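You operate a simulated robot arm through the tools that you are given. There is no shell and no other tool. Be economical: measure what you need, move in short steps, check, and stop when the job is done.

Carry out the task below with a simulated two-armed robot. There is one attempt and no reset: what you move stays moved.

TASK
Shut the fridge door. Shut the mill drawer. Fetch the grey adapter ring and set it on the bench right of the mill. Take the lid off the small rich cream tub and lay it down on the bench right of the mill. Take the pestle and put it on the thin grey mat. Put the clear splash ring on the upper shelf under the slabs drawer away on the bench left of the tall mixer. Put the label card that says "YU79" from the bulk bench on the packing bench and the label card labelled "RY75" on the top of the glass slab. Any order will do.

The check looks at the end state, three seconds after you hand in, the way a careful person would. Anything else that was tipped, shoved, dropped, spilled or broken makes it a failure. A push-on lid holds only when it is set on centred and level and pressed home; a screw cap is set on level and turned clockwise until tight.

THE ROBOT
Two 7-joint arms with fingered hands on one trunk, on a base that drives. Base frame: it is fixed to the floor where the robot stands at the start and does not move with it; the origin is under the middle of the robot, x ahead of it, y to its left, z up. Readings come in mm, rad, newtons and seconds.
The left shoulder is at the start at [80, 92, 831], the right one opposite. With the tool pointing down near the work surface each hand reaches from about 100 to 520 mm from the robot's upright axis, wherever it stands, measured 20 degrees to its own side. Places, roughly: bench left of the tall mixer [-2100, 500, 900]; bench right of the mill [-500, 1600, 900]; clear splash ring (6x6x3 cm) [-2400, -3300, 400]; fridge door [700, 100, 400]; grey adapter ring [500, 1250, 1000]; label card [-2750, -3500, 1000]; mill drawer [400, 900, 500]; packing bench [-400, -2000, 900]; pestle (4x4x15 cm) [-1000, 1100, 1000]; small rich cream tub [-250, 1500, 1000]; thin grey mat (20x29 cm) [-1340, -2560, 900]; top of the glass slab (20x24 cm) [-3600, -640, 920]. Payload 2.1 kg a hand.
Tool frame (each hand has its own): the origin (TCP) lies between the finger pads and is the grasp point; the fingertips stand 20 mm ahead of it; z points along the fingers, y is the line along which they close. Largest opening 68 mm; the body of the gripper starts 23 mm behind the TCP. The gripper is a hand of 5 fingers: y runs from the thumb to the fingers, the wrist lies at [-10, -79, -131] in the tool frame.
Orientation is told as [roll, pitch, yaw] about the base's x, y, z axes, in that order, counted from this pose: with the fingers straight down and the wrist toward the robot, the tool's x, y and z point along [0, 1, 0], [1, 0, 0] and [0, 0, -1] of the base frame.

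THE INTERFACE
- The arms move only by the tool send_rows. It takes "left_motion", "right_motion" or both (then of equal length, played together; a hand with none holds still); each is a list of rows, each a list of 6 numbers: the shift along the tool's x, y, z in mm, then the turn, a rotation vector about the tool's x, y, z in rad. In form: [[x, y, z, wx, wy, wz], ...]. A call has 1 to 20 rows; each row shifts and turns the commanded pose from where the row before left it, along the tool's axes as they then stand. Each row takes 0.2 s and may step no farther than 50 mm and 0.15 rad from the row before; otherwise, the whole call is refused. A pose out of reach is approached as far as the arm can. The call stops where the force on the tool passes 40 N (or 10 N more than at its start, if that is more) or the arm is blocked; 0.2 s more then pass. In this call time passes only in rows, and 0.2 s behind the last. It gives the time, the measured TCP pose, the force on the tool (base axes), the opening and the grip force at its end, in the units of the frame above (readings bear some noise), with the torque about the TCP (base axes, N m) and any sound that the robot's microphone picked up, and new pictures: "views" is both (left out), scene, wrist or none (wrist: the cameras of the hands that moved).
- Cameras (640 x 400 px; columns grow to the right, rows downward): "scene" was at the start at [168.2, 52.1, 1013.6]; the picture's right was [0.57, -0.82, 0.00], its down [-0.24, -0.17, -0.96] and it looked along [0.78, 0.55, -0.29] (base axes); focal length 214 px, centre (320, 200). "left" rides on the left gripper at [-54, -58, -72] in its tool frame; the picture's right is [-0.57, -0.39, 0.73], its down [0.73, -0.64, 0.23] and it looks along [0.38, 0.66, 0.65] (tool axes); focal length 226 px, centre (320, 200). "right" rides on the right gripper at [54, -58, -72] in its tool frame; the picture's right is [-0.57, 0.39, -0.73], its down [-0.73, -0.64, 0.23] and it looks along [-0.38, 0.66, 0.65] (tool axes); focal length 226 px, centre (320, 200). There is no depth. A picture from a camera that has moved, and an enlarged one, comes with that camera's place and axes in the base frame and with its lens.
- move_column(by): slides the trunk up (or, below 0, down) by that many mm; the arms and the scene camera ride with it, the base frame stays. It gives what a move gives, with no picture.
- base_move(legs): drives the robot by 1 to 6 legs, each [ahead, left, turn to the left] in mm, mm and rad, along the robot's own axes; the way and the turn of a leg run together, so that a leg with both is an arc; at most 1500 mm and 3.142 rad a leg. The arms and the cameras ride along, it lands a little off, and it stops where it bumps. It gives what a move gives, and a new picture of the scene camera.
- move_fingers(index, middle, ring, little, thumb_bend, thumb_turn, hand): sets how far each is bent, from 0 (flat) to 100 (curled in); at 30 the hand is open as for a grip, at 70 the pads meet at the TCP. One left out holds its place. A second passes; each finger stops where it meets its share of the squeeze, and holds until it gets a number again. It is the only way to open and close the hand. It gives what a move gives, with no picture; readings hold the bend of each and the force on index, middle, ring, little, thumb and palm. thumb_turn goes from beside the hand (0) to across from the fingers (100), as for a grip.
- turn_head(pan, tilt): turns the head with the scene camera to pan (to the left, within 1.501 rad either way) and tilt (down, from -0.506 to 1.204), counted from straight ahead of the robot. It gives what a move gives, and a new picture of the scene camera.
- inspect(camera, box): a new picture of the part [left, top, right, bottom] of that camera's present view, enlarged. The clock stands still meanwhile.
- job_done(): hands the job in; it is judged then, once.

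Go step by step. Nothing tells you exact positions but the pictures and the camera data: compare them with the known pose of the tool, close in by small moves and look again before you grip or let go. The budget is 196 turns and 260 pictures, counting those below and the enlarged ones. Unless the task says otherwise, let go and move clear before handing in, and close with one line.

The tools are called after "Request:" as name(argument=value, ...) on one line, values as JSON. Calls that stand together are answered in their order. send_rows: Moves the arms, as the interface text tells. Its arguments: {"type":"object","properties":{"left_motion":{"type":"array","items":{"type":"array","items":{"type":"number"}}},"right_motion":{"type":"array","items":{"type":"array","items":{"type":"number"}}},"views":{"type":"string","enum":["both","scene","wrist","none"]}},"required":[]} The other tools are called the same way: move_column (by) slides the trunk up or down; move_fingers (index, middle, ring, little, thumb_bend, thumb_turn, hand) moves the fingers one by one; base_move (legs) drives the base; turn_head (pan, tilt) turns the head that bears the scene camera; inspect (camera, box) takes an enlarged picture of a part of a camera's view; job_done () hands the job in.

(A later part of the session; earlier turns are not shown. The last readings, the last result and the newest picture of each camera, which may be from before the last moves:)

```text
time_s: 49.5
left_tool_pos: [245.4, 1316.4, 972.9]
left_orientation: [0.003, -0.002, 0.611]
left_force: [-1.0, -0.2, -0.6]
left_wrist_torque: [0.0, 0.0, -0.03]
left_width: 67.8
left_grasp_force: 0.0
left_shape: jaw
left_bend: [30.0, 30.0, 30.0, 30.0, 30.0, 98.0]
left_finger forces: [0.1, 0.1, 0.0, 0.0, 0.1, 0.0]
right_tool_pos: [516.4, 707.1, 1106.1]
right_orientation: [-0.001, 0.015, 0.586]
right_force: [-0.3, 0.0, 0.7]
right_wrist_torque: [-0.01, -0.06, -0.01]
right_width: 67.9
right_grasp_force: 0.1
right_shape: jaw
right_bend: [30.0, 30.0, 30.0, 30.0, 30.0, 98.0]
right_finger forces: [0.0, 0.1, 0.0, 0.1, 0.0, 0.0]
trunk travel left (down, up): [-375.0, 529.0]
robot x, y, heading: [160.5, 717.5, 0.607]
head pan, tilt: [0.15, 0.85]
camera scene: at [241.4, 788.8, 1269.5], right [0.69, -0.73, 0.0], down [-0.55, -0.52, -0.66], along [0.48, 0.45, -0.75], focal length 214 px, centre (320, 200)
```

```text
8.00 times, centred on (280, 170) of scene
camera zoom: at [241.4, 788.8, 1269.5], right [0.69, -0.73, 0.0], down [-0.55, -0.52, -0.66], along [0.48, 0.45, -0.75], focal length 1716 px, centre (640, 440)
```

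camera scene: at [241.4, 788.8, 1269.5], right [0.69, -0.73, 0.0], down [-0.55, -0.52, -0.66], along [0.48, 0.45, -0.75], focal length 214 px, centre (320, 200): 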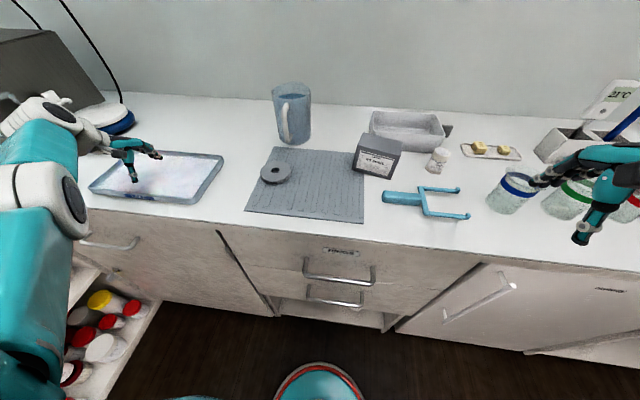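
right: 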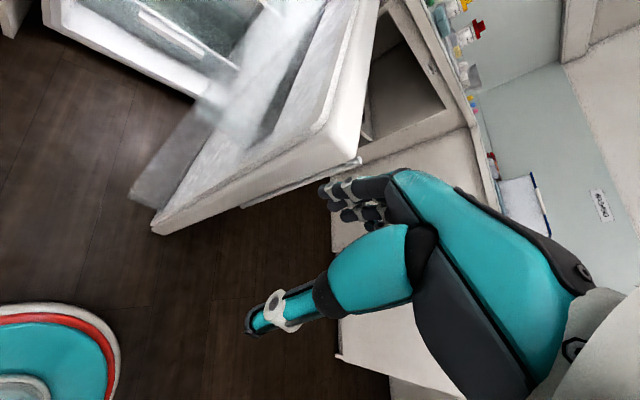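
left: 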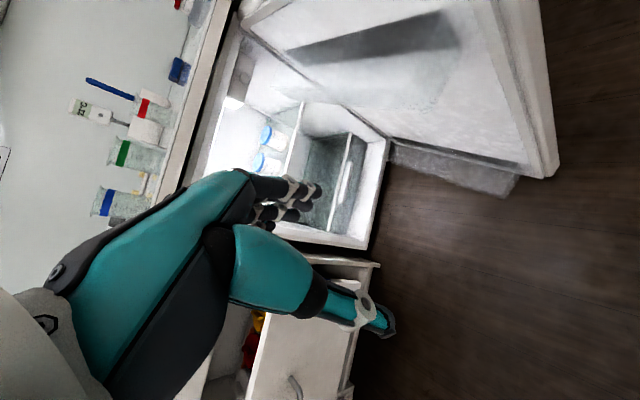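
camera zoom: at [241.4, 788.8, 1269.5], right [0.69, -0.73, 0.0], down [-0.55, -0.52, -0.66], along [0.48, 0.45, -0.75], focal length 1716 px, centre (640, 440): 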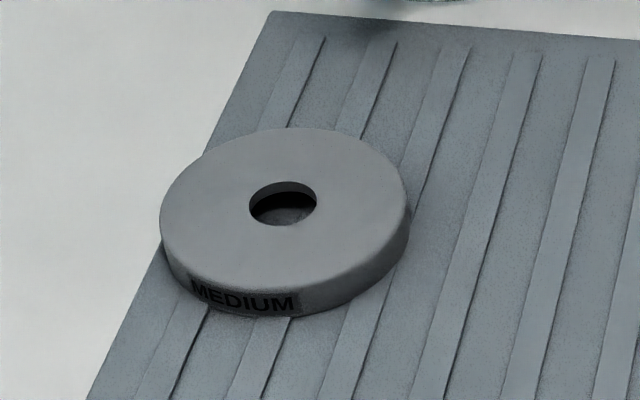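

The ring is about 77 mm across with a 21 mm hole. I'll test whether the hand opens wider than 68 mm when the fingers are flatter.

Request:
move_fingers(hand="left", index=8, middle=8, ring=8, little=8, thumb_bend=8)

Request:
inspect(camera="left", box=[0, 0, 640, 400])

```text
time_s: 50.5
left_tool_pos: [246.1, 1317.3, 973.7]
left_orientation: [0.002, 0.0, 0.611]
left_force: [0.0, -0.5, 0.1]
left_wrist_torque: [-0.01, 0.01, 0.02]
left_width: 93.0
left_grasp_force: 0.1
left_shape: fingers
left_bend: [8.0, 8.0, 8.0, 8.0, 9.0, 98.0]
left_finger forces: [0.1, 0.0, 0.0, 0.0, 0.0, 0.0]
right_tool_pos: [517.0, 708.1, 1106.7]
right_orientation: [-0.001, 0.016, 0.586]
right_force: [-0.6, -1.1, 0.5]
right_wrist_torque: [0.0, -0.01, -0.02]
right_width: 68.2
right_grasp_force: 0.1
right_shape: jaw
right_bend: [30.0, 30.0, 30.0, 30.0, 30.0, 98.0]
right_finger forces: [0.0, 0.1, 0.0, 0.0, 0.1, 0.0]
trunk travel left (down, up): [-375.0, 529.0]
robot x, y, heading: [156.3, 716.6, 0.602]
head pan, tilt: [0.15, 0.85]
```

```text
1.00 times, centred on (320, 200) of left (not enlarged: the box is as wide or as high as the picture)
camera zoom: at [229.8, 1238.0, 1045.0], right [0.01, -0.68, -0.73], down [-0.94, 0.23, -0.23], along [0.33, 0.69, -0.65], focal length 226 px, centre (320, 200)
```

zoom: 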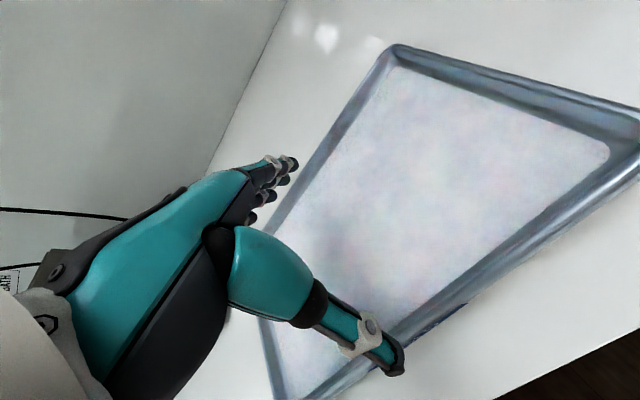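

It opens to 93 mm, enough to grip the ring across. I'll lift the left hand, shift it to the right over the ring and drive a little closer.

Request:
send_rows(left_motion=[[0, 0, -45, 0, 0, 0], [0, 0, -45, 0, 0, 0], [-44, 0, 0, 0, 0, 0], [-44, 0, 0, 0, 0, 0], [-44, 0, 0, 0, 0, 0], [-44, 0, 0, 0, 0, 0], [-44, 0, 0, 0, 0, 0], [-42, 0, 0, 0, 0, 0]], views="none")

Request:
base_move(legs=[[75, 0, 0]])

Request:
inspect(camera="left", box=[0, 0, 640, 400])

```text
time_s: 52.3
left_tool_pos: [398.2, 1099.3, 1064.1]
left_orientation: [0.0, -0.001, 0.612]
left_force: [-0.5, -1.2, 0.0]
left_wrist_torque: [0.0, 0.01, 0.01]
left_width: 93.0
left_grasp_force: 0.1
left_shape: fingers
left_bend: [8.0, 8.0, 8.0, 8.0, 8.0, 98.0]
left_finger forces: [0.0, 0.0, 0.0, 0.0, 0.1, 0.0]
right_tool_pos: [516.3, 706.3, 1107.5]
right_orientation: [-0.002, 0.015, 0.586]
right_force: [0.6, -0.5, 0.3]
right_wrist_torque: [0.0, 0.01, -0.02]
right_width: 67.5
right_grasp_force: 0.1
right_shape: jaw
right_bend: [30.0, 30.0, 30.0, 30.0, 30.0, 98.0]
right_finger forces: [0.1, 0.0, 0.0, 0.0, 0.0, 0.0]
trunk travel left (down, up): [-375.0, 529.0]
robot x, y, heading: [158.4, 718.5, 0.607]
head pan, tilt: [0.15, 0.85]
```

```text
time_s: 53.3
left_tool_pos: [458.9, 1144.1, 1061.9]
left_orientation: [0.001, -0.001, 0.61]
left_force: [0.1, -0.3, 0.3]
left_wrist_torque: [0.05, -0.02, 0.06]
left_width: 93.0
left_grasp_force: 0.0
left_shape: fingers
left_bend: [8.0, 8.0, 8.0, 8.0, 8.0, 98.0]
left_finger forces: [0.1, 0.0, 0.0, 0.0, 0.0, 0.1]
right_tool_pos: [579.3, 750.4, 1106.6]
right_orientation: [-0.003, 0.017, 0.587]
right_force: [0.2, -0.6, 0.5]
right_wrist_torque: [0.01, -0.01, 0.03]
right_width: 68.0
right_grasp_force: 0.1
right_shape: jaw
right_bend: [30.0, 30.0, 30.0, 30.0, 30.0, 98.0]
right_finger forces: [0.0, 0.0, 0.0, 0.0, 0.0, 0.0]
trunk travel left (down, up): [-375.0, 529.0]
robot x, y, heading: [220.1, 761.9, 0.606]
head pan, tilt: [0.15, 0.85]
camera scene: at [303.6, 831.7, 1269.4], right [0.69, -0.73, 0.0], down [-0.55, -0.52, -0.66], along [0.48, 0.45, -0.75], focal length 214 px, centre (320, 200)
```

scene: 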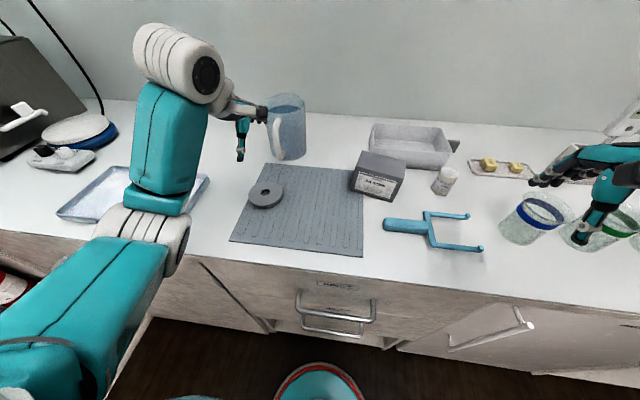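

```text
1.00 times, centred on (320, 200) of left (not enlarged: the box is as wide or as high as the picture)
camera zoom: at [442.6, 1065.5, 1134.1], right [0.01, -0.68, -0.73], down [-0.94, 0.23, -0.23], along [0.33, 0.69, -0.65], focal length 226 px, centre (320, 200)
```

zoom: 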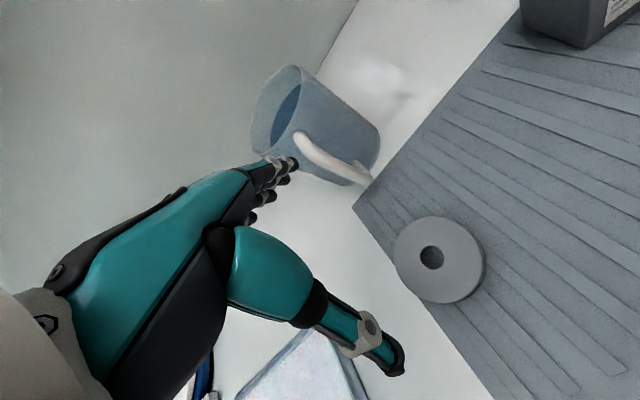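

Both cameras agree on the ring at (460, 1145), with the hand right above it. I'll descend.

Request:
send_rows(left_motion=[[0, 0, 30, 0, 0, 0], [0, 0, 30, 0, 0, 0], [0, 0, 30, 0, 0, 0], [0, 0, 25, 0, 0, 0]], views="both")

```text
time_s: 54.3
left_tool_pos: [457.8, 1142.7, 947.0]
left_orientation: [0.002, 0.001, 0.609]
left_force: [-0.4, -0.3, 0.5]
left_wrist_torque: [0.02, 0.0, 0.01]
left_width: 92.9
left_grasp_force: 0.1
left_shape: fingers
left_bend: [8.0, 8.0, 8.0, 8.0, 8.0, 98.0]
left_finger forces: [0.1, 0.0, 0.1, 0.0, 0.1, 0.1]
right_tool_pos: [579.2, 750.1, 1107.2]
right_orientation: [0.0, 0.016, 0.588]
right_force: [0.6, -0.2, -0.4]
right_wrist_torque: [-0.01, 0.02, 0.0]
right_width: 67.8
right_grasp_force: 0.1
right_shape: jaw
right_bend: [30.0, 30.0, 30.0, 30.0, 30.0, 98.0]
right_finger forces: [0.0, 0.0, 0.0, 0.0, 0.0, 0.0]
trunk travel left (down, up): [-375.0, 529.0]
robot x, y, heading: [219.3, 760.2, 0.606]
head pan, tilt: [0.15, 0.85]
camera scene: at [303.3, 831.6, 1269.5], right [0.69, -0.73, 0.0], down [-0.55, -0.52, -0.66], along [0.48, 0.45, -0.75], focal length 214 px, centre (320, 200)
camera left: at [441.9, 1065.1, 1018.8], right [0.01, -0.68, -0.73], down [-0.94, 0.23, -0.23], along [0.33, 0.69, -0.64], focal length 226 px, centre (320, 200)
```

scene: 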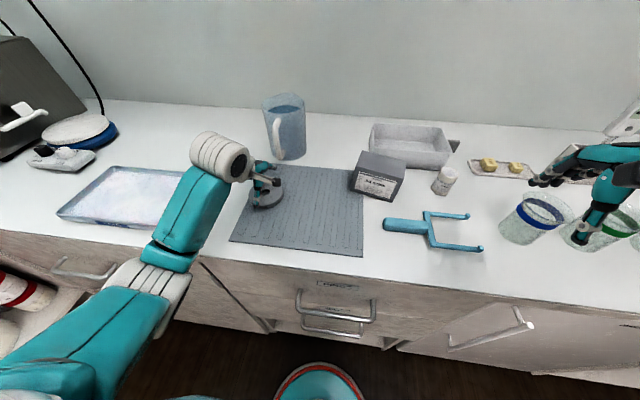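
left: 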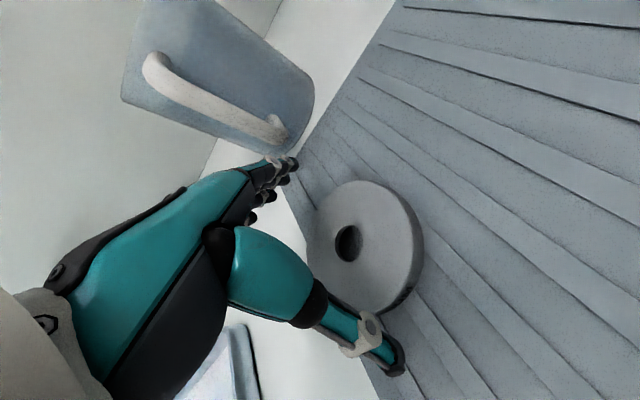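

The ring lies between the thumb and fingers. I'll go down the last bit in small steps.

Request:
send_rows(left_motion=[[0, 0, 7, 0, 0, 0], [0, 0, 6, 0, 0, 0], [0, 0, 5, 0, 0, 0]], views="wrist")

```text
time_s: 55.1
left_tool_pos: [459.6, 1144.5, 928.5]
left_orientation: [0.002, -0.001, 0.61]
left_force: [0.0, -0.2, 0.0]
left_wrist_torque: [-0.05, -0.01, 0.01]
left_width: 92.9
left_grasp_force: 0.0
left_shape: fingers
left_bend: [8.0, 8.0, 8.0, 8.0, 8.0, 98.0]
left_finger forces: [0.0, 0.0, 0.0, 0.0, 0.0, 0.0]
right_tool_pos: [580.0, 751.2, 1108.0]
right_orientation: [-0.003, 0.015, 0.587]
right_force: [-0.9, 0.2, -1.0]
right_wrist_torque: [-0.04, 0.0, 0.0]
right_width: 67.8
right_grasp_force: 0.1
right_shape: jaw
right_bend: [30.0, 30.0, 30.0, 30.0, 30.0, 98.0]
right_finger forces: [0.1, 0.0, 0.0, 0.0, 0.1, 0.0]
trunk travel left (down, up): [-375.0, 529.0]
robot x, y, heading: [219.9, 762.6, 0.605]
head pan, tilt: [0.15, 0.85]
camera left: at [442.5, 1065.8, 1000.7], right [0.01, -0.68, -0.73], down [-0.94, 0.23, -0.23], along [0.33, 0.69, -0.64], focal length 226 px, centre (320, 200)
```

left: 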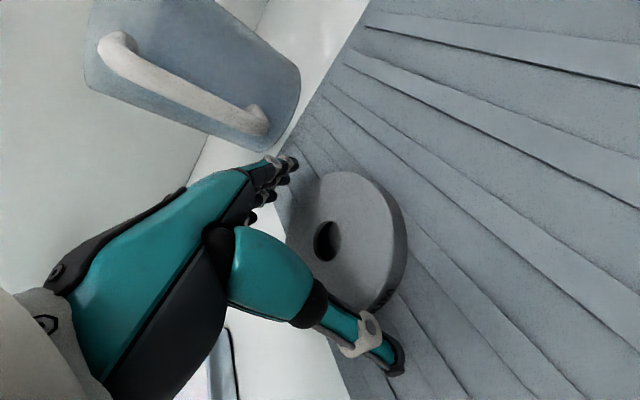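

Request:
send_rows(left_motion=[[0, 0, 5, 0, 0, 0], [0, 0, 4, 0, 0, 0]], views="none")

Request:
move_fingers(hand="left", index=70, middle=70, ring=70, little=70, thumb_bend=70)

Request:
inspect(camera="left", box=[0, 0, 640, 400])

```text
time_s: 55.7
left_tool_pos: [459.2, 1142.9, 918.9]
left_orientation: [0.003, -0.001, 0.611]
left_force: [0.3, -0.5, 0.1]
left_wrist_torque: [0.0, 0.01, 0.0]
left_width: 92.8
left_grasp_force: 0.2
left_shape: fingers
left_bend: [8.0, 8.0, 8.0, 8.0, 8.0, 98.0]
left_finger forces: [0.0, 0.0, 0.0, 0.1, 0.0, 0.1]
right_tool_pos: [579.5, 750.3, 1106.1]
right_orientation: [-0.001, 0.015, 0.586]
right_force: [1.2, 1.4, -0.3]
right_wrist_torque: [-0.03, 0.03, 0.04]
right_width: 67.8
right_grasp_force: 0.1
right_shape: jaw
right_bend: [30.0, 30.0, 30.0, 30.0, 30.0, 98.0]
right_finger forces: [0.0, 0.1, 0.0, 0.0, 0.1, 0.0]
trunk travel left (down, up): [-375.0, 529.0]
robot x, y, heading: [217.1, 761.1, 0.607]
head pan, tilt: [0.15, 0.85]
```

```text
time_s: 56.8
left_tool_pos: [460.3, 1143.5, 923.6]
left_orientation: [0.002, -0.018, 0.608]
left_force: [6.4, 1.6, 20.4]
left_wrist_torque: [0.64, -0.3, -0.21]
left_width: 67.9
left_grasp_force: 29.6
left_shape: fingers
left_bend: [24.0, 26.0, 38.0, 53.0, 17.0, 91.0]
left_finger forces: [8.4, 10.5, 7.9, 13.0, 21.0, 0.0]
right_tool_pos: [580.4, 748.6, 1106.3]
right_orientation: [-0.001, 0.015, 0.586]
right_force: [-1.1, 1.1, 0.6]
right_wrist_torque: [0.0, -0.01, 0.02]
right_width: 67.8
right_grasp_force: 0.1
right_shape: jaw
right_bend: [30.0, 30.0, 30.0, 30.0, 30.0, 98.0]
right_finger forces: [0.1, 0.0, 0.1, 0.0, 0.1, 0.0]
trunk travel left (down, up): [-375.0, 529.0]
robot x, y, heading: [218.9, 761.4, 0.609]
head pan, tilt: [0.15, 0.85]
stopped (left hand): the force on the tool passed its limit at 41 N (the readings are from after the stop); the commanded pose is now the measured one
```

```text
1.00 times, centred on (320, 200) of left (not enlarged: the box is as wide or as high as the picture)
camera zoom: at [443.3, 1065.4, 994.9], right [0.02, -0.68, -0.74], down [-0.94, 0.24, -0.24], along [0.34, 0.7, -0.63], focal length 226 px, centre (320, 200)
```

zoom: 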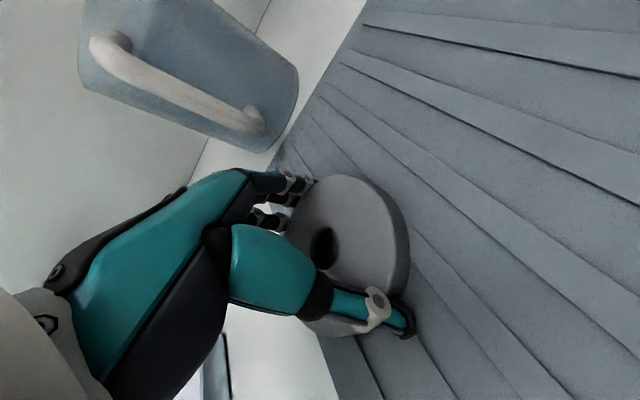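

The ring is held between the fingers and thumb. I'll lift a little and check.

Request:
send_rows(left_motion=[[0, 0, -10, 0, 0, 0], [0, 0, -20, 0, 0, 0], [0, 0, -30, 0, 0, 0]], views="both")

```text
time_s: 57.6
left_tool_pos: [461.6, 1142.5, 979.3]
left_orientation: [0.001, -0.007, 0.61]
left_force: [0.3, 0.5, 0.3]
left_wrist_torque: [0.01, -0.01, 0.0]
left_width: 66.2
left_grasp_force: 21.3
left_shape: fingers
left_bend: [26.0, 35.0, 41.0, 56.0, 17.0, 89.0]
left_finger forces: [6.9, 4.4, 6.1, 5.2, 20.5, 0.0]
right_tool_pos: [579.7, 751.6, 1106.2]
right_orientation: [-0.001, 0.015, 0.586]
right_force: [0.3, -0.1, -0.7]
right_wrist_torque: [0.02, -0.03, -0.01]
right_width: 67.8
right_grasp_force: 0.0
right_shape: jaw
right_bend: [30.0, 30.0, 30.0, 30.0, 30.0, 98.0]
right_finger forces: [0.0, 0.0, 0.0, 0.0, 0.0, 0.0]
trunk travel left (down, up): [-375.0, 529.0]
robot x, y, heading: [219.9, 760.4, 0.603]
head pan, tilt: [0.15, 0.85]
camera scene: at [303.5, 831.6, 1269.4], right [0.69, -0.73, 0.0], down [-0.55, -0.52, -0.66], along [0.48, 0.45, -0.75], focal length 214 px, centre (320, 200)
camera left: at [444.6, 1064.9, 1052.0], right [0.01, -0.68, -0.73], down [-0.94, 0.24, -0.23], along [0.33, 0.69, -0.64], focal length 226 px, centre (320, 200)
```

scene: 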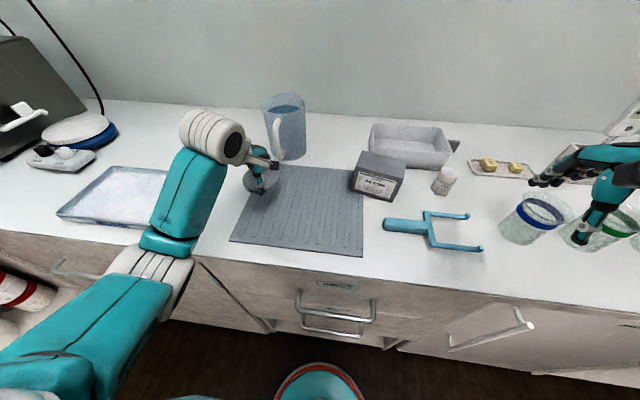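
left: 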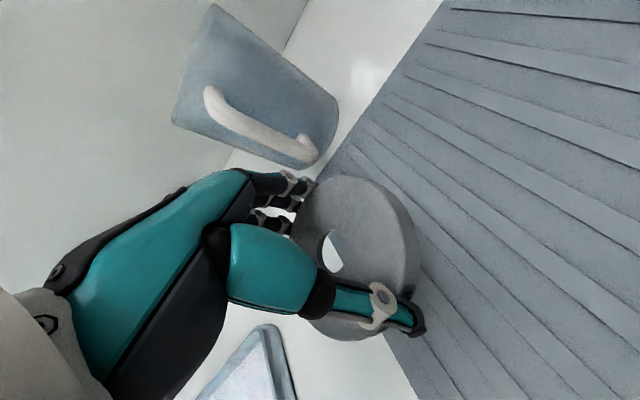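

The ring is in hand. I'll raise it clear, back off, turn left to face the mill bench and approach.

Request:
send_rows(left_motion=[[0, 0, -40, 0, 0, 0], [0, 0, -40, 0, 0, 0], [0, 0, -30, 0, 0, 0]], views="none")

Request:
base_move(legs=[[-400, 0, 0], [0, 0, 1.571], [0, -390, 0], [330, 0, 0]])

Request:
turn_head(pan=0.0, tilt=0.7)

```text
time_s: 58.4
left_tool_pos: [460.5, 1142.1, 1090.0]
left_orientation: [0.003, -0.01, 0.609]
left_force: [-0.5, 0.0, -0.1]
left_wrist_torque: [0.02, 0.02, 0.03]
left_width: 65.7
left_grasp_force: 18.5
left_shape: fingers
left_bend: [26.0, 35.0, 41.0, 64.0, 17.0, 90.0]
left_finger forces: [6.7, 5.1, 7.1, 0.8, 17.7, 0.0]
right_tool_pos: [579.3, 750.2, 1105.8]
right_orientation: [-0.003, 0.017, 0.586]
right_force: [0.5, -0.5, 0.8]
right_wrist_torque: [0.07, -0.01, 0.02]
right_width: 67.7
right_grasp_force: 0.1
right_shape: jaw
right_bend: [30.0, 30.0, 30.0, 30.0, 30.0, 98.0]
right_finger forces: [0.0, 0.1, 0.0, 0.0, 0.0, 0.0]
trunk travel left (down, up): [-375.0, 529.0]
robot x, y, heading: [219.4, 757.1, 0.609]
head pan, tilt: [0.15, 0.85]
```

```text
time_s: 68.6
left_tool_pos: [-344.9, 1271.9, 1090.5]
left_orientation: [0.001, -0.006, 2.168]
left_force: [0.6, 0.2, 0.1]
left_wrist_torque: [0.03, 0.0, 0.01]
left_width: 65.2
left_grasp_force: 18.2
left_shape: fingers
left_bend: [26.0, 35.0, 41.0, 64.0, 17.0, 90.0]
left_finger forces: [6.7, 5.1, 7.1, 0.7, 17.3, 0.1]
right_tool_pos: [47.5, 1387.5, 1106.3]
right_orientation: [-0.001, 0.016, 2.147]
right_force: [-0.8, 0.2, 0.3]
right_wrist_torque: [-0.06, -0.02, 0.03]
right_width: 67.9
right_grasp_force: 0.1
right_shape: jaw
right_bend: [30.0, 30.0, 30.0, 30.0, 30.0, 98.0]
right_finger forces: [0.0, 0.0, 0.1, 0.1, 0.0, 0.0]
trunk travel left (down, up): [-375.0, 529.0]
robot x, y, heading: [32.1, 1027.5, 2.165]
head pan, tilt: [0.15, 0.85]
camera scene: at [-37.9, 1110.5, 1269.4], right [0.73, 0.68, 0.0], down [0.51, -0.55, -0.66], along [-0.45, 0.48, -0.75], focal length 214 px, centre (320, 200)
```

scene: 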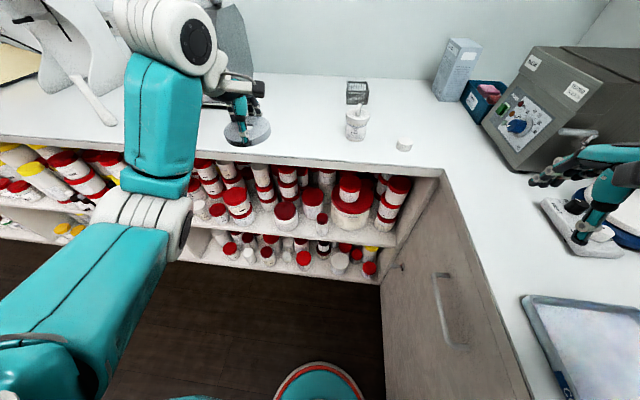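

```text
time_s: 69.3
left_tool_pos: [-345.8, 1272.9, 1090.6]
left_orientation: [0.003, -0.007, 2.168]
left_force: [-0.8, 0.0, -0.9]
left_wrist_torque: [-0.01, -0.03, 0.01]
left_width: 65.2
left_grasp_force: 17.9
left_shape: fingers
left_bend: [26.0, 35.0, 41.0, 64.0, 17.0, 90.0]
left_finger forces: [6.7, 5.0, 7.0, 0.6, 17.3, 0.1]
right_tool_pos: [47.4, 1386.5, 1106.5]
right_orientation: [-0.002, 0.015, 2.148]
right_force: [0.6, 0.1, -0.2]
right_wrist_torque: [0.01, -0.03, 0.0]
right_width: 67.6
right_grasp_force: 0.1
right_shape: jaw
right_bend: [30.0, 30.0, 30.0, 30.0, 30.0, 98.0]
right_finger forces: [0.0, 0.0, 0.1, 0.0, 0.1, 0.0]
trunk travel left (down, up): [-375.0, 529.0]
robot x, y, heading: [36.9, 1029.4, 2.166]
head pan, tilt: [0.0, 0.7]
camera scene: at [-32.4, 1123.3, 1281.7], right [0.83, 0.56, 0.0], down [0.36, -0.53, -0.76], along [-0.43, 0.63, -0.64], focal length 214 px, centre (320, 200)
```

scene: 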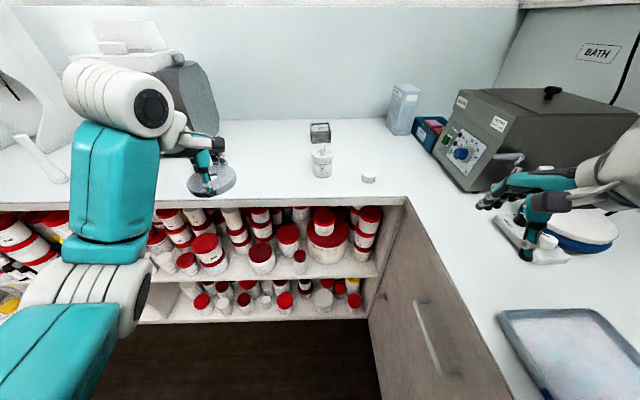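

I'll enlarge the tub and the small item near it.

Request:
inspect(camera="scene", box=[270, 110, 400, 190])

Request:
turn_head(pan=0.7, tilt=0.5)

```text
4.92 times, centred on (335, 150) of scene
camera zoom: at [-32.4, 1123.3, 1281.7], right [0.83, 0.56, 0.0], down [0.36, -0.53, -0.76], along [-0.43, 0.63, -0.64], focal length 1056 px, centre (246, 446)
```

zoom: 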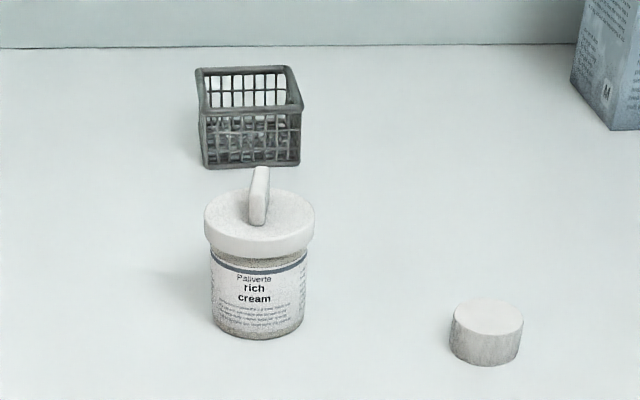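

```text
time_s: 70.3
left_tool_pos: [-344.4, 1272.4, 1089.8]
left_orientation: [0.002, -0.008, 2.17]
left_force: [0.0, -0.9, 0.7]
left_wrist_torque: [-0.04, -0.01, 0.03]
left_width: 65.2
left_grasp_force: 18.5
left_shape: fingers
left_bend: [26.0, 35.0, 41.0, 64.0, 17.0, 90.0]
left_finger forces: [6.8, 4.9, 7.0, 0.7, 17.4, 0.0]
right_tool_pos: [47.7, 1386.9, 1106.5]
right_orientation: [-0.002, 0.017, 2.146]
right_force: [0.0, 0.4, 0.3]
right_wrist_torque: [-0.01, -0.01, 0.01]
right_width: 67.9
right_grasp_force: 0.1
right_shape: jaw
right_bend: [30.0, 30.0, 30.0, 30.0, 30.0, 98.0]
right_finger forces: [0.0, 0.0, 0.0, 0.0, 0.1, 0.1]
trunk travel left (down, up): [-375.0, 529.0]
robot x, y, heading: [32.8, 1025.9, 2.167]
head pan, tilt: [0.7, 0.499]
camera scene: at [-72.3, 1077.8, 1299.4], right [0.27, 0.96, 0.0], down [0.46, -0.13, -0.88], along [-0.84, 0.24, -0.48], focal length 214 px, centre (320, 200)
```

scene: 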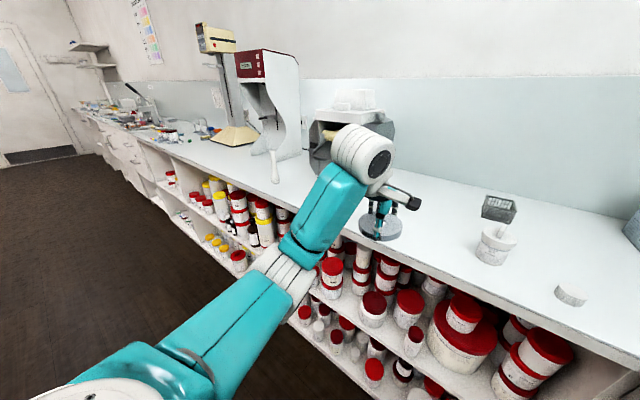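

The "Paliverte rich cream" tub with a finned lid stands at about (-350, 1600), and the roll mill is left of my hand. I'll drive in to place the ring at about (-485, 1462).

Request:
base_move(legs=[[236, 0, 0]])

Request:
turn_head(pan=0.2, tilt=0.8)

```text
time_s: 72.1
left_tool_pos: [-473.5, 1465.4, 1089.4]
left_orientation: [0.001, -0.006, 2.167]
left_force: [-0.5, 0.6, -0.1]
left_wrist_torque: [-0.04, 0.03, -0.02]
left_width: 65.3
left_grasp_force: 18.5
left_shape: fingers
left_bend: [26.0, 35.0, 41.0, 64.0, 17.0, 90.0]
left_finger forces: [6.8, 5.0, 7.0, 0.7, 17.3, 0.1]
right_tool_pos: [-80.8, 1579.1, 1106.3]
right_orientation: [-0.001, 0.016, 2.144]
right_force: [-0.3, 0.0, -0.7]
right_wrist_torque: [-0.03, -0.05, 0.03]
right_width: 67.9
right_grasp_force: 0.1
right_shape: jaw
right_bend: [30.0, 30.0, 30.0, 30.0, 30.0, 98.0]
right_finger forces: [0.0, 0.0, 0.0, 0.0, 0.0, 0.0]
trunk travel left (down, up): [-375.0, 529.0]
robot x, y, heading: [-95.6, 1216.8, 2.167]
head pan, tilt: [0.7, 0.499]
camera scene: at [-202.1, 1270.1, 1299.4], right [0.27, 0.96, 0.0], down [0.46, -0.13, -0.88], along [-0.84, 0.24, -0.48], focal length 214 px, centre (320, 200)
```

scene: 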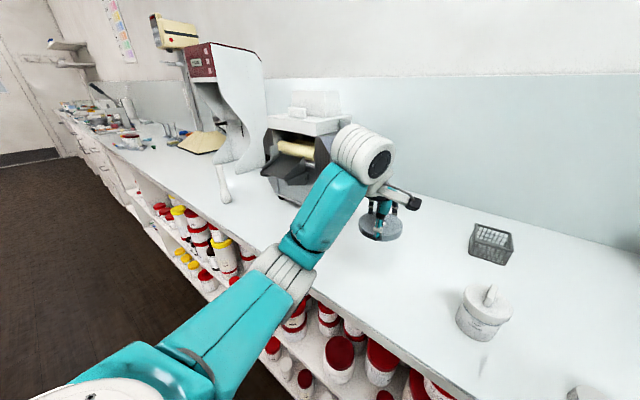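

```text
time_s: 73.0
left_tool_pos: [-474.0, 1464.9, 1089.4]
left_orientation: [0.002, -0.008, 2.167]
left_force: [0.5, 0.8, -0.7]
left_wrist_torque: [-0.01, 0.0, 0.02]
left_width: 65.1
left_grasp_force: 18.2
left_shape: fingers
left_bend: [26.0, 35.0, 41.0, 64.0, 17.0, 90.0]
left_finger forces: [6.7, 5.0, 7.1, 0.6, 17.3, 0.0]
right_tool_pos: [-80.3, 1578.5, 1106.0]
right_orientation: [-0.002, 0.015, 2.145]
right_force: [0.1, -0.1, -0.5]
right_wrist_torque: [0.0, 0.01, 0.02]
right_width: 67.8
right_grasp_force: 0.0
right_shape: jaw
right_bend: [30.0, 30.0, 30.0, 30.0, 30.0, 98.0]
right_finger forces: [0.0, 0.0, 0.0, 0.0, 0.0, 0.1]
trunk travel left (down, up): [-375.0, 529.0]
robot x, y, heading: [-98.2, 1218.5, 2.166]
head pan, tilt: [0.201, 0.799]
camera scene: at [-172.1, 1301.6, 1273.5], right [0.7, 0.71, 0.0], down [0.51, -0.5, -0.7], along [-0.5, 0.49, -0.72], focal length 214 px, centre (320, 200)
```

scene: 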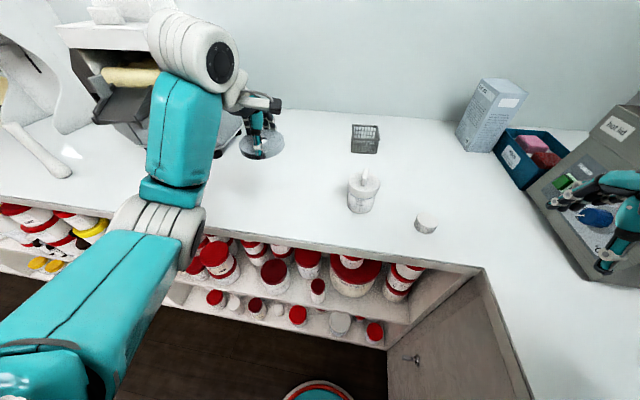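

The spot below is clear. I'll lower the ring.

Request:
send_rows(left_motion=[[0, 0, 40, 0, 0, 0], [0, 0, 40, 0, 0, 0], [0, 0, 40, 0, 0, 0], [0, 0, 25, 0, 0, 0], [0, 0, 12, 0, 0, 0]], views="wrist")

```text
time_s: 74.2
left_tool_pos: [-475.6, 1464.7, 932.4]
left_orientation: [0.003, -0.007, 2.168]
left_force: [0.3, 0.3, -0.6]
left_wrist_torque: [-0.03, 0.03, -0.02]
left_width: 64.1
left_grasp_force: 17.2
left_shape: fingers
left_bend: [27.0, 35.0, 41.0, 64.0, 19.0, 90.0]
left_finger forces: [6.3, 4.9, 6.9, 0.0, 16.4, 0.1]
right_tool_pos: [-81.0, 1578.8, 1106.1]
right_orientation: [-0.003, 0.016, 2.143]
right_force: [-0.6, -0.1, 0.1]
right_wrist_torque: [0.02, 0.01, -0.01]
right_width: 67.9
right_grasp_force: 0.1
right_shape: jaw
right_bend: [30.0, 30.0, 30.0, 30.0, 30.0, 98.0]
right_finger forces: [0.0, 0.0, 0.0, 0.0, 0.1, 0.0]
trunk travel left (down, up): [-375.0, 529.0]
robot x, y, heading: [-92.7, 1221.2, 2.165]
head pan, tilt: [0.201, 0.799]
camera left: at [-397.6, 1447.2, 1004.4], right [0.68, 0.0, -0.73], down [-0.25, -0.94, -0.23], along [-0.69, 0.34, -0.64], focal length 226 px, centre (320, 200)
```

left: 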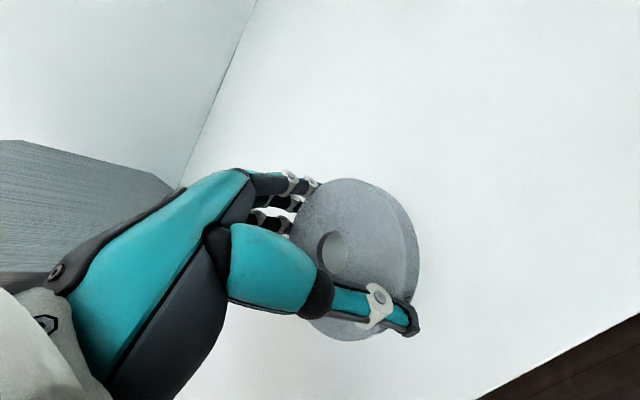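

Request:
send_rows(left_motion=[[0, 0, 4, 0, 0, 0], [0, 0, 4, 0, 0, 0], [0, 0, 3, 0, 0, 0], [0, 0, 3, 0, 0, 0]], views="none")

```text
time_s: 75.2
left_tool_pos: [-473.3, 1465.9, 921.2]
left_orientation: [0.003, -0.016, 2.168]
left_force: [-2.0, 2.0, 26.9]
left_wrist_torque: [-0.51, 0.43, -0.01]
left_width: 64.2
left_grasp_force: 32.0
left_shape: fingers
left_bend: [27.0, 35.0, 40.0, 68.0, 18.0, 90.0]
left_finger forces: [6.9, 5.5, 7.7, 22.6, 20.6, 0.0]
right_tool_pos: [-80.3, 1579.2, 1107.4]
right_orientation: [-0.003, 0.015, 2.145]
right_force: [0.4, -0.6, 0.8]
right_wrist_torque: [0.02, 0.02, 0.02]
right_width: 67.6
right_grasp_force: 0.1
right_shape: jaw
right_bend: [30.0, 30.0, 30.0, 30.0, 30.0, 98.0]
right_finger forces: [0.0, 0.1, 0.0, 0.0, 0.1, 0.0]
trunk travel left (down, up): [-375.0, 529.0]
robot x, y, heading: [-96.6, 1218.5, 2.166]
head pan, tilt: [0.201, 0.799]
```

It is touching down, so I'll ease up slightly and open the hand.

Request:
send_rows(left_motion=[[0, 0, -3, 0, 0, 0]], views="none")

Request:
move_fingers(hand="left", index=8, middle=8, ring=8, little=8, thumb_bend=8)

Request:
send_rows(left_motion=[[0, 0, -20, 0, 0, 0], [0, 0, -40, 0, 0, 0], [0, 0, -40, 0, 0, 0], [0, 0, -40, 0, 0, 0]], views="wrist")

```text
time_s: 75.6
left_tool_pos: [-473.9, 1464.6, 922.6]
left_orientation: [0.002, -0.006, 2.168]
left_force: [-0.8, 1.6, 14.2]
left_wrist_torque: [-0.39, 0.09, -0.08]
left_width: 63.8
left_grasp_force: 24.5
left_shape: fingers
left_bend: [27.0, 35.0, 40.0, 67.0, 19.0, 90.0]
left_finger forces: [6.5, 4.9, 7.0, 12.0, 18.9, 0.1]
right_tool_pos: [-80.1, 1579.2, 1106.9]
right_orientation: [-0.004, 0.014, 2.147]
right_force: [-0.3, -0.3, 0.4]
right_wrist_torque: [0.0, 0.03, 0.01]
right_width: 68.0
right_grasp_force: 0.1
right_shape: jaw
right_bend: [30.0, 30.0, 30.0, 30.0, 30.0, 98.0]
right_finger forces: [0.0, 0.0, 0.0, 0.0, 0.0, 0.0]
trunk travel left (down, up): [-375.0, 529.0]
robot x, y, heading: [-91.1, 1222.5, 2.164]
head pan, tilt: [0.201, 0.799]
```

```text
time_s: 76.6
left_tool_pos: [-475.0, 1465.5, 921.6]
left_orientation: [0.001, -0.006, 2.168]
left_force: [0.1, -0.4, 0.2]
left_wrist_torque: [-0.01, 0.01, -0.02]
left_width: 92.7
left_grasp_force: 0.0
left_shape: fingers
left_bend: [8.0, 8.0, 8.0, 8.0, 8.0, 98.0]
left_finger forces: [0.0, 0.1, 0.0, 0.0, 0.1, 0.0]
right_tool_pos: [-80.6, 1578.7, 1106.6]
right_orientation: [0.0, 0.015, 2.145]
right_force: [-0.5, 0.0, 0.5]
right_wrist_torque: [0.0, -0.02, 0.0]
right_width: 67.7
right_grasp_force: 0.1
right_shape: jaw
right_bend: [30.0, 30.0, 30.0, 30.0, 30.0, 98.0]
right_finger forces: [0.0, 0.0, 0.0, 0.0, 0.0, 0.0]
trunk travel left (down, up): [-375.0, 529.0]
robot x, y, heading: [-92.8, 1217.9, 2.166]
head pan, tilt: [0.201, 0.799]
```

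```text
time_s: 77.6
left_tool_pos: [-472.4, 1465.2, 1061.9]
left_orientation: [0.002, -0.007, 2.169]
left_force: [0.1, 0.1, -0.1]
left_wrist_torque: [0.03, -0.02, -0.01]
left_width: 92.9
left_grasp_force: 0.2
left_shape: fingers
left_bend: [8.0, 8.0, 8.0, 8.0, 8.0, 98.0]
left_finger forces: [0.1, 0.0, 0.0, 0.0, 0.0, 0.0]
right_tool_pos: [-79.5, 1578.1, 1106.4]
right_orientation: [-0.002, 0.015, 2.145]
right_force: [0.1, 0.0, 0.1]
right_wrist_torque: [-0.02, 0.04, 0.02]
right_width: 67.9
right_grasp_force: 0.1
right_shape: jaw
right_bend: [30.0, 30.0, 30.0, 30.0, 30.0, 98.0]
right_finger forces: [0.1, 0.1, 0.0, 0.1, 0.0, 0.0]
trunk travel left (down, up): [-375.0, 529.0]
robot x, y, heading: [-95.3, 1219.8, 2.167]
head pan, tilt: [0.201, 0.799]
camera left: at [-394.1, 1447.1, 1133.6], right [0.68, 0.0, -0.73], down [-0.25, -0.94, -0.23], along [-0.69, 0.34, -0.64], focal length 226 px, centre (320, 200)
```

left: 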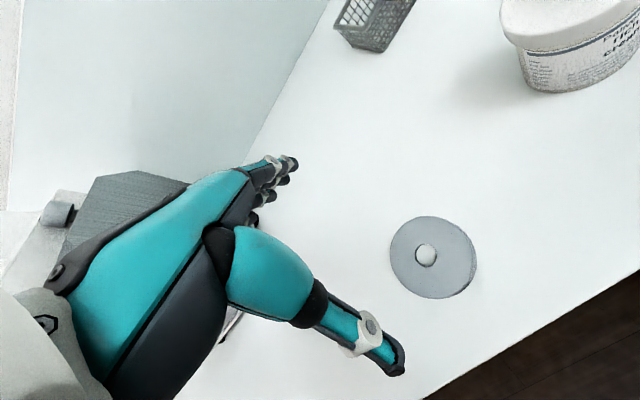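

The ring is flat on the bench. Next is the lid: I'll tuck the right hand back and move right so the left hand comes over the tub.

Request:
send_rows(right_motion=[[15, -30, 0, 0, 0, 0], [15, -30, 0, 0, 0, 0], [15, -30, 0, 0, 0, 0], [15, -30, 0, 0, 0, 0]], left_motion=[[0, 0, -10, 0, 0, 0], [0, 0, -10, 0, 0, 0], [0, 0, -10, 0, 0, 0], [0, 0, -10, 0, 0, 0]], views="none")

Request:
base_move(legs=[[0, -160, 0], [30, 0, 0]])

Request:
inspect(camera="left", box=[0, 0, 640, 400])

```text
time_s: 78.6
left_tool_pos: [-475.6, 1464.6, 1101.5]
left_orientation: [0.003, -0.007, 2.168]
left_force: [-0.6, 0.1, -0.3]
left_wrist_torque: [0.01, 0.01, 0.0]
left_width: 92.8
left_grasp_force: 0.0
left_shape: fingers
left_bend: [8.0, 8.0, 8.0, 8.0, 8.0, 98.0]
left_finger forces: [0.0, 0.0, 0.1, 0.0, 0.1, 0.0]
right_tool_pos: [-75.4, 1482.0, 1154.6]
right_orientation: [0.0, 0.017, 2.143]
right_force: [-0.1, -0.1, -0.3]
right_wrist_torque: [-0.01, 0.05, 0.02]
right_width: 68.0
right_grasp_force: 0.0
right_shape: jaw
right_bend: [30.0, 30.0, 30.0, 30.0, 30.0, 98.0]
right_finger forces: [0.0, 0.1, 0.1, 0.1, 0.0, 0.0]
right hand out of reach, approached as far as the arm can: row 2, 3, 4
trunk travel left (down, up): [-375.0, 529.0]
robot x, y, heading: [-94.0, 1221.3, 2.168]
head pan, tilt: [0.201, 0.799]
```

```text
time_s: 80.0
left_tool_pos: [-413.8, 1536.7, 1102.0]
left_orientation: [0.002, -0.008, 2.088]
left_force: [-0.4, 0.5, -0.4]
left_wrist_torque: [-0.03, 0.0, -0.01]
left_width: 92.8
left_grasp_force: 0.1
left_shape: fingers
left_bend: [8.0, 8.0, 8.0, 8.0, 8.0, 98.0]
left_finger forces: [0.0, 0.1, 0.0, 0.0, 0.1, 0.0]
right_tool_pos: [-14.6, 1521.1, 1156.3]
right_orientation: [-0.002, 0.018, 2.067]
right_force: [0.2, 0.0, -0.6]
right_wrist_torque: [0.02, -0.02, 0.0]
right_width: 67.8
right_grasp_force: 0.0
right_shape: jaw
right_bend: [30.0, 30.0, 30.0, 30.0, 30.0, 98.0]
right_finger forces: [0.1, 0.0, 0.0, 0.1, 0.0, 0.0]
trunk travel left (down, up): [-375.0, 529.0]
robot x, y, heading: [-53.1, 1262.0, 2.084]
head pan, tilt: [0.201, 0.799]
stopped in leg 1: the robot was blocked; the commanded pose is now the measured one
camera scene: at [-124.6, 1348.9, 1273.5], right [0.75, 0.66, 0.0], down [0.47, -0.54, -0.7], along [-0.46, 0.53, -0.72], focal length 214 px, centre (320, 200)
```

scene: 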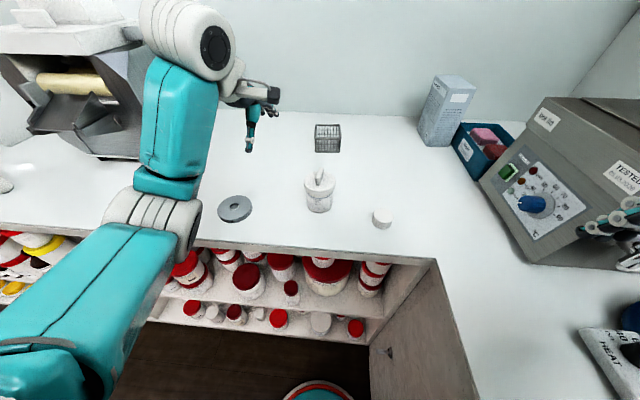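

```text
1.00 times, centred on (320, 200) of left (not enlarged: the box is as wide or as high as the picture)
camera zoom: at [-336.4, 1511.4, 1173.4], right [0.68, -0.05, -0.73], down [-0.32, -0.92, -0.23], along [-0.66, 0.39, -0.64], focal length 226 px, centre (320, 200)
```

zoom: 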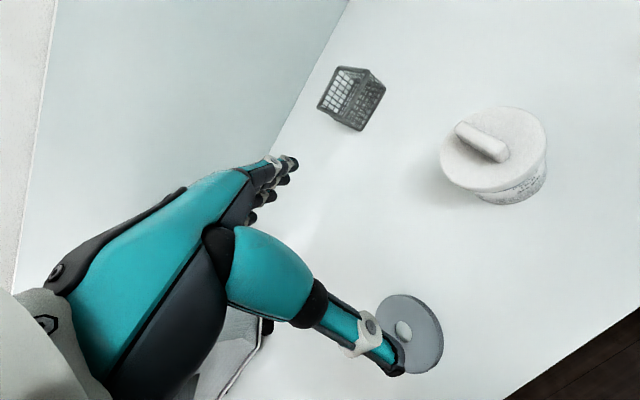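

The base is against the right cabinet, but the tub is within the left arm's reach. I'll move the hand over the lid.

Request:
send_rows(left_motion=[[-45, 20, 0, 0, 0, 0], [-46, 21, 0, 0, 0, 0], [0, 0, 40, 0, 0, 0], [0, 0, 40, 0, 0, 0]], views="both")

```text
refused: row 2 steps farther than a row can; nothing moved
```

Request:
send_rows(left_motion=[[-31, 14, 0, 0, 0, 0], [-30, 13, 0, 0, 0, 0], [-30, 13, 0, 0, 0, 0], [0, 0, 40, 0, 0, 0], [0, 0, 40, 0, 0, 0]], views="both")

```text
time_s: 81.2
left_tool_pos: [-356.7, 1615.7, 1022.9]
left_orientation: [0.0, -0.006, 2.09]
left_force: [-0.4, 0.4, 0.0]
left_wrist_torque: [0.01, -0.03, 0.01]
left_width: 93.0
left_grasp_force: 0.1
left_shape: fingers
left_bend: [8.0, 8.0, 8.0, 8.0, 8.0, 98.0]
left_finger forces: [0.1, 0.0, 0.1, 0.1, 0.0, 0.0]
right_tool_pos: [-15.5, 1520.5, 1155.0]
right_orientation: [-0.002, 0.016, 2.066]
right_force: [0.0, 0.0, -0.4]
right_wrist_torque: [-0.02, -0.01, 0.02]
right_width: 67.9
right_grasp_force: 0.1
right_shape: jaw
right_bend: [30.0, 30.0, 30.0, 30.0, 30.0, 98.0]
right_finger forces: [0.1, 0.0, 0.1, 0.1, 0.0, 0.0]
trunk travel left (down, up): [-375.0, 529.0]
robot x, y, heading: [-55.4, 1264.2, 2.088]
head pan, tilt: [0.201, 0.799]
camera scene: at [-125.0, 1349.0, 1273.5], right [0.75, 0.66, 0.0], down [0.47, -0.54, -0.7], along [-0.46, 0.53, -0.72], focal length 214 px, centre (320, 200)
camera left: at [-279.2, 1592.3, 1093.7], right [0.68, -0.05, -0.73], down [-0.32, -0.92, -0.23], along [-0.66, 0.39, -0.64], focal length 226 px, centre (320, 200)
```

scene: 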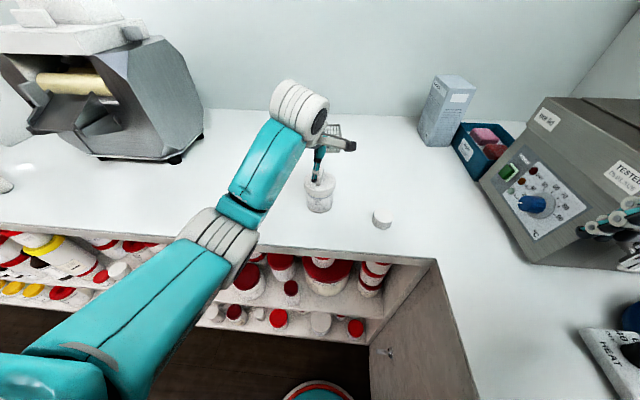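
left: 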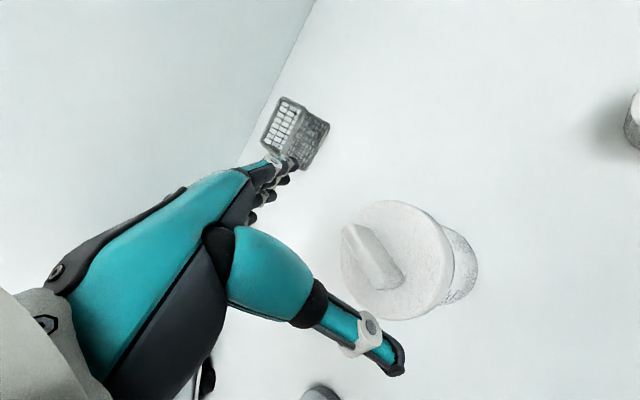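

The hand is well centred; the lid is at about (-356, 1612). I'll descend around it.

Request:
send_rows(left_motion=[[0, -4, 25, 0, 0, 0], [0, 0, 18, 0, 0, 0], [0, 0, 12, 0, 0, 0]], views="wrist")

```text
time_s: 82.0
left_tool_pos: [-353.6, 1611.1, 967.8]
left_orientation: [0.001, -0.01, 2.089]
left_force: [1.5, -1.0, 4.1]
left_wrist_torque: [-0.09, -0.11, 0.03]
left_width: 93.4
left_grasp_force: 2.2
left_shape: fingers
left_bend: [8.0, 8.0, 8.0, 8.0, 6.0, 98.0]
left_finger forces: [0.0, 0.1, 0.0, 0.1, 4.1, 0.0]
right_tool_pos: [-15.0, 1520.3, 1155.2]
right_orientation: [-0.001, 0.015, 2.066]
right_force: [-0.6, -0.8, -0.5]
right_wrist_torque: [-0.02, 0.0, -0.02]
right_width: 67.8
right_grasp_force: 0.0
right_shape: jaw
right_bend: [30.0, 30.0, 30.0, 30.0, 30.0, 98.0]
right_finger forces: [0.0, 0.1, 0.0, 0.0, 0.0, 0.1]
trunk travel left (down, up): [-375.0, 529.0]
robot x, y, heading: [-54.5, 1262.2, 2.086]
head pan, tilt: [0.201, 0.799]
camera left: at [-276.6, 1588.1, 1039.3], right [0.68, -0.05, -0.73], down [-0.32, -0.92, -0.23], along [-0.66, 0.39, -0.64], focal length 226 px, centre (320, 200)
```

left: 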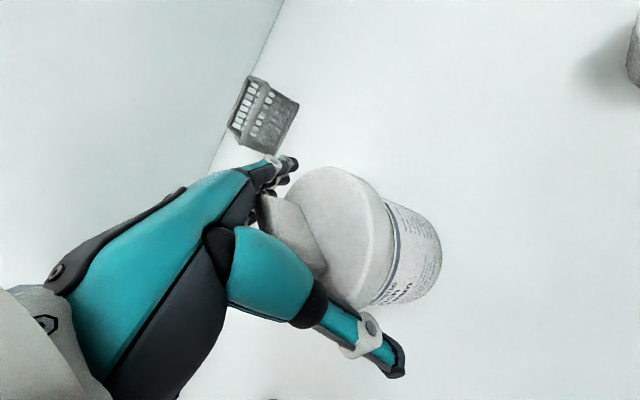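

The thumb touches the lid's tall fin, so a side grip conflicts. I'll raise, turn the hand 90° and pinch the fin instead.

Request:
send_rows(left_motion=[[0, 0, -40, 0, 0, 0], [0, 0, -40, 0, 0, 0], [0, 0, 0, 0, 0, 0.143], [0, 0, 0, 0, 0, 0.143], [0, 0, 0, 0, 0, 0.143], [0, 0, 0, 0, 0, 0.143], [0, 0, 0, 0, 0, 0.143], [0, 0, 0, 0, 0, 0.143], [0, 0, 0, 0, 0, 0.143], [0, 0, 0, 0, 0, 0.143], [0, 0, 0, 0, 0, 0.143], [0, 0, 0, 0, 0, 0.143], [0, 0, 0, 0, 0, 0.141]], views="wrist")

Request:
move_fingers(hand="left", index=30, middle=30, ring=30, little=30, thumb_bend=30)

```text
time_s: 84.8
left_tool_pos: [-351.9, 1608.3, 1045.8]
left_orientation: [0.01, 0.002, 0.517]
left_force: [0.9, 0.3, -0.3]
left_wrist_torque: [0.04, 0.02, -0.01]
left_width: 93.3
left_grasp_force: 0.1
left_shape: fingers
left_bend: [8.0, 8.0, 8.0, 8.0, 8.0, 98.0]
left_finger forces: [0.1, 0.1, 0.0, 0.0, 0.0, 0.0]
left hand out of reach, approached as far as the arm can: row 13
right_tool_pos: [-15.5, 1520.4, 1154.9]
right_orientation: [-0.002, 0.016, 2.065]
right_force: [0.4, -0.2, 0.5]
right_wrist_torque: [-0.02, 0.02, 0.01]
right_width: 67.9
right_grasp_force: 0.1
right_shape: jaw
right_bend: [30.0, 30.0, 30.0, 30.0, 30.0, 98.0]
right_finger forces: [0.0, 0.0, 0.0, 0.0, 0.0, 0.0]
trunk travel left (down, up): [-375.0, 529.0]
robot x, y, heading: [-52.3, 1261.0, 2.084]
head pan, tilt: [0.201, 0.799]
camera left: at [-374.7, 1532.3, 1118.1], right [-0.06, -0.68, -0.73], down [-0.92, 0.32, -0.22], along [0.39, 0.66, -0.64], focal length 226 px, centre (320, 200)
```

left: 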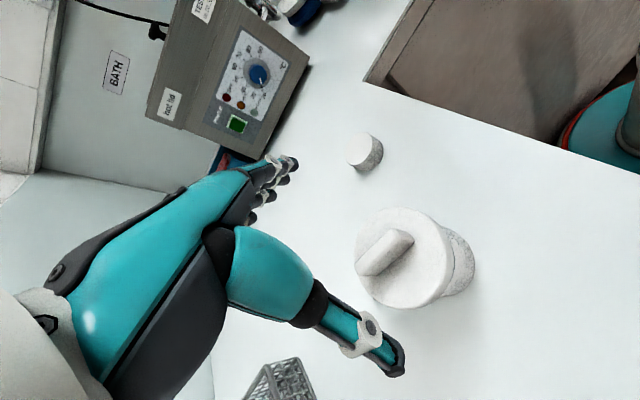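

```text
time_s: 85.8
left_tool_pos: [-351.7, 1608.3, 1046.8]
left_orientation: [0.007, 0.0, 0.519]
left_force: [-0.8, 0.2, 1.0]
left_wrist_torque: [0.04, 0.0, -0.01]
left_width: 63.0
left_grasp_force: 0.1
left_shape: fingers
left_bend: [30.0, 30.0, 30.0, 30.0, 30.0, 98.0]
left_finger forces: [0.0, 0.0, 0.0, 0.0, 0.1, 0.0]
right_tool_pos: [-15.8, 1519.2, 1154.4]
right_orientation: [-0.001, 0.019, 2.065]
right_force: [-0.6, 0.6, -0.3]
right_wrist_torque: [0.01, 0.01, -0.03]
right_width: 67.9
right_grasp_force: 0.1
right_shape: jaw
right_bend: [30.0, 30.0, 30.0, 30.0, 30.0, 98.0]
right_finger forces: [0.0, 0.1, 0.0, 0.0, 0.0, 0.0]
trunk travel left (down, up): [-375.0, 529.0]
robot x, y, heading: [-49.3, 1262.6, 2.085]
head pan, tilt: [0.201, 0.799]
```

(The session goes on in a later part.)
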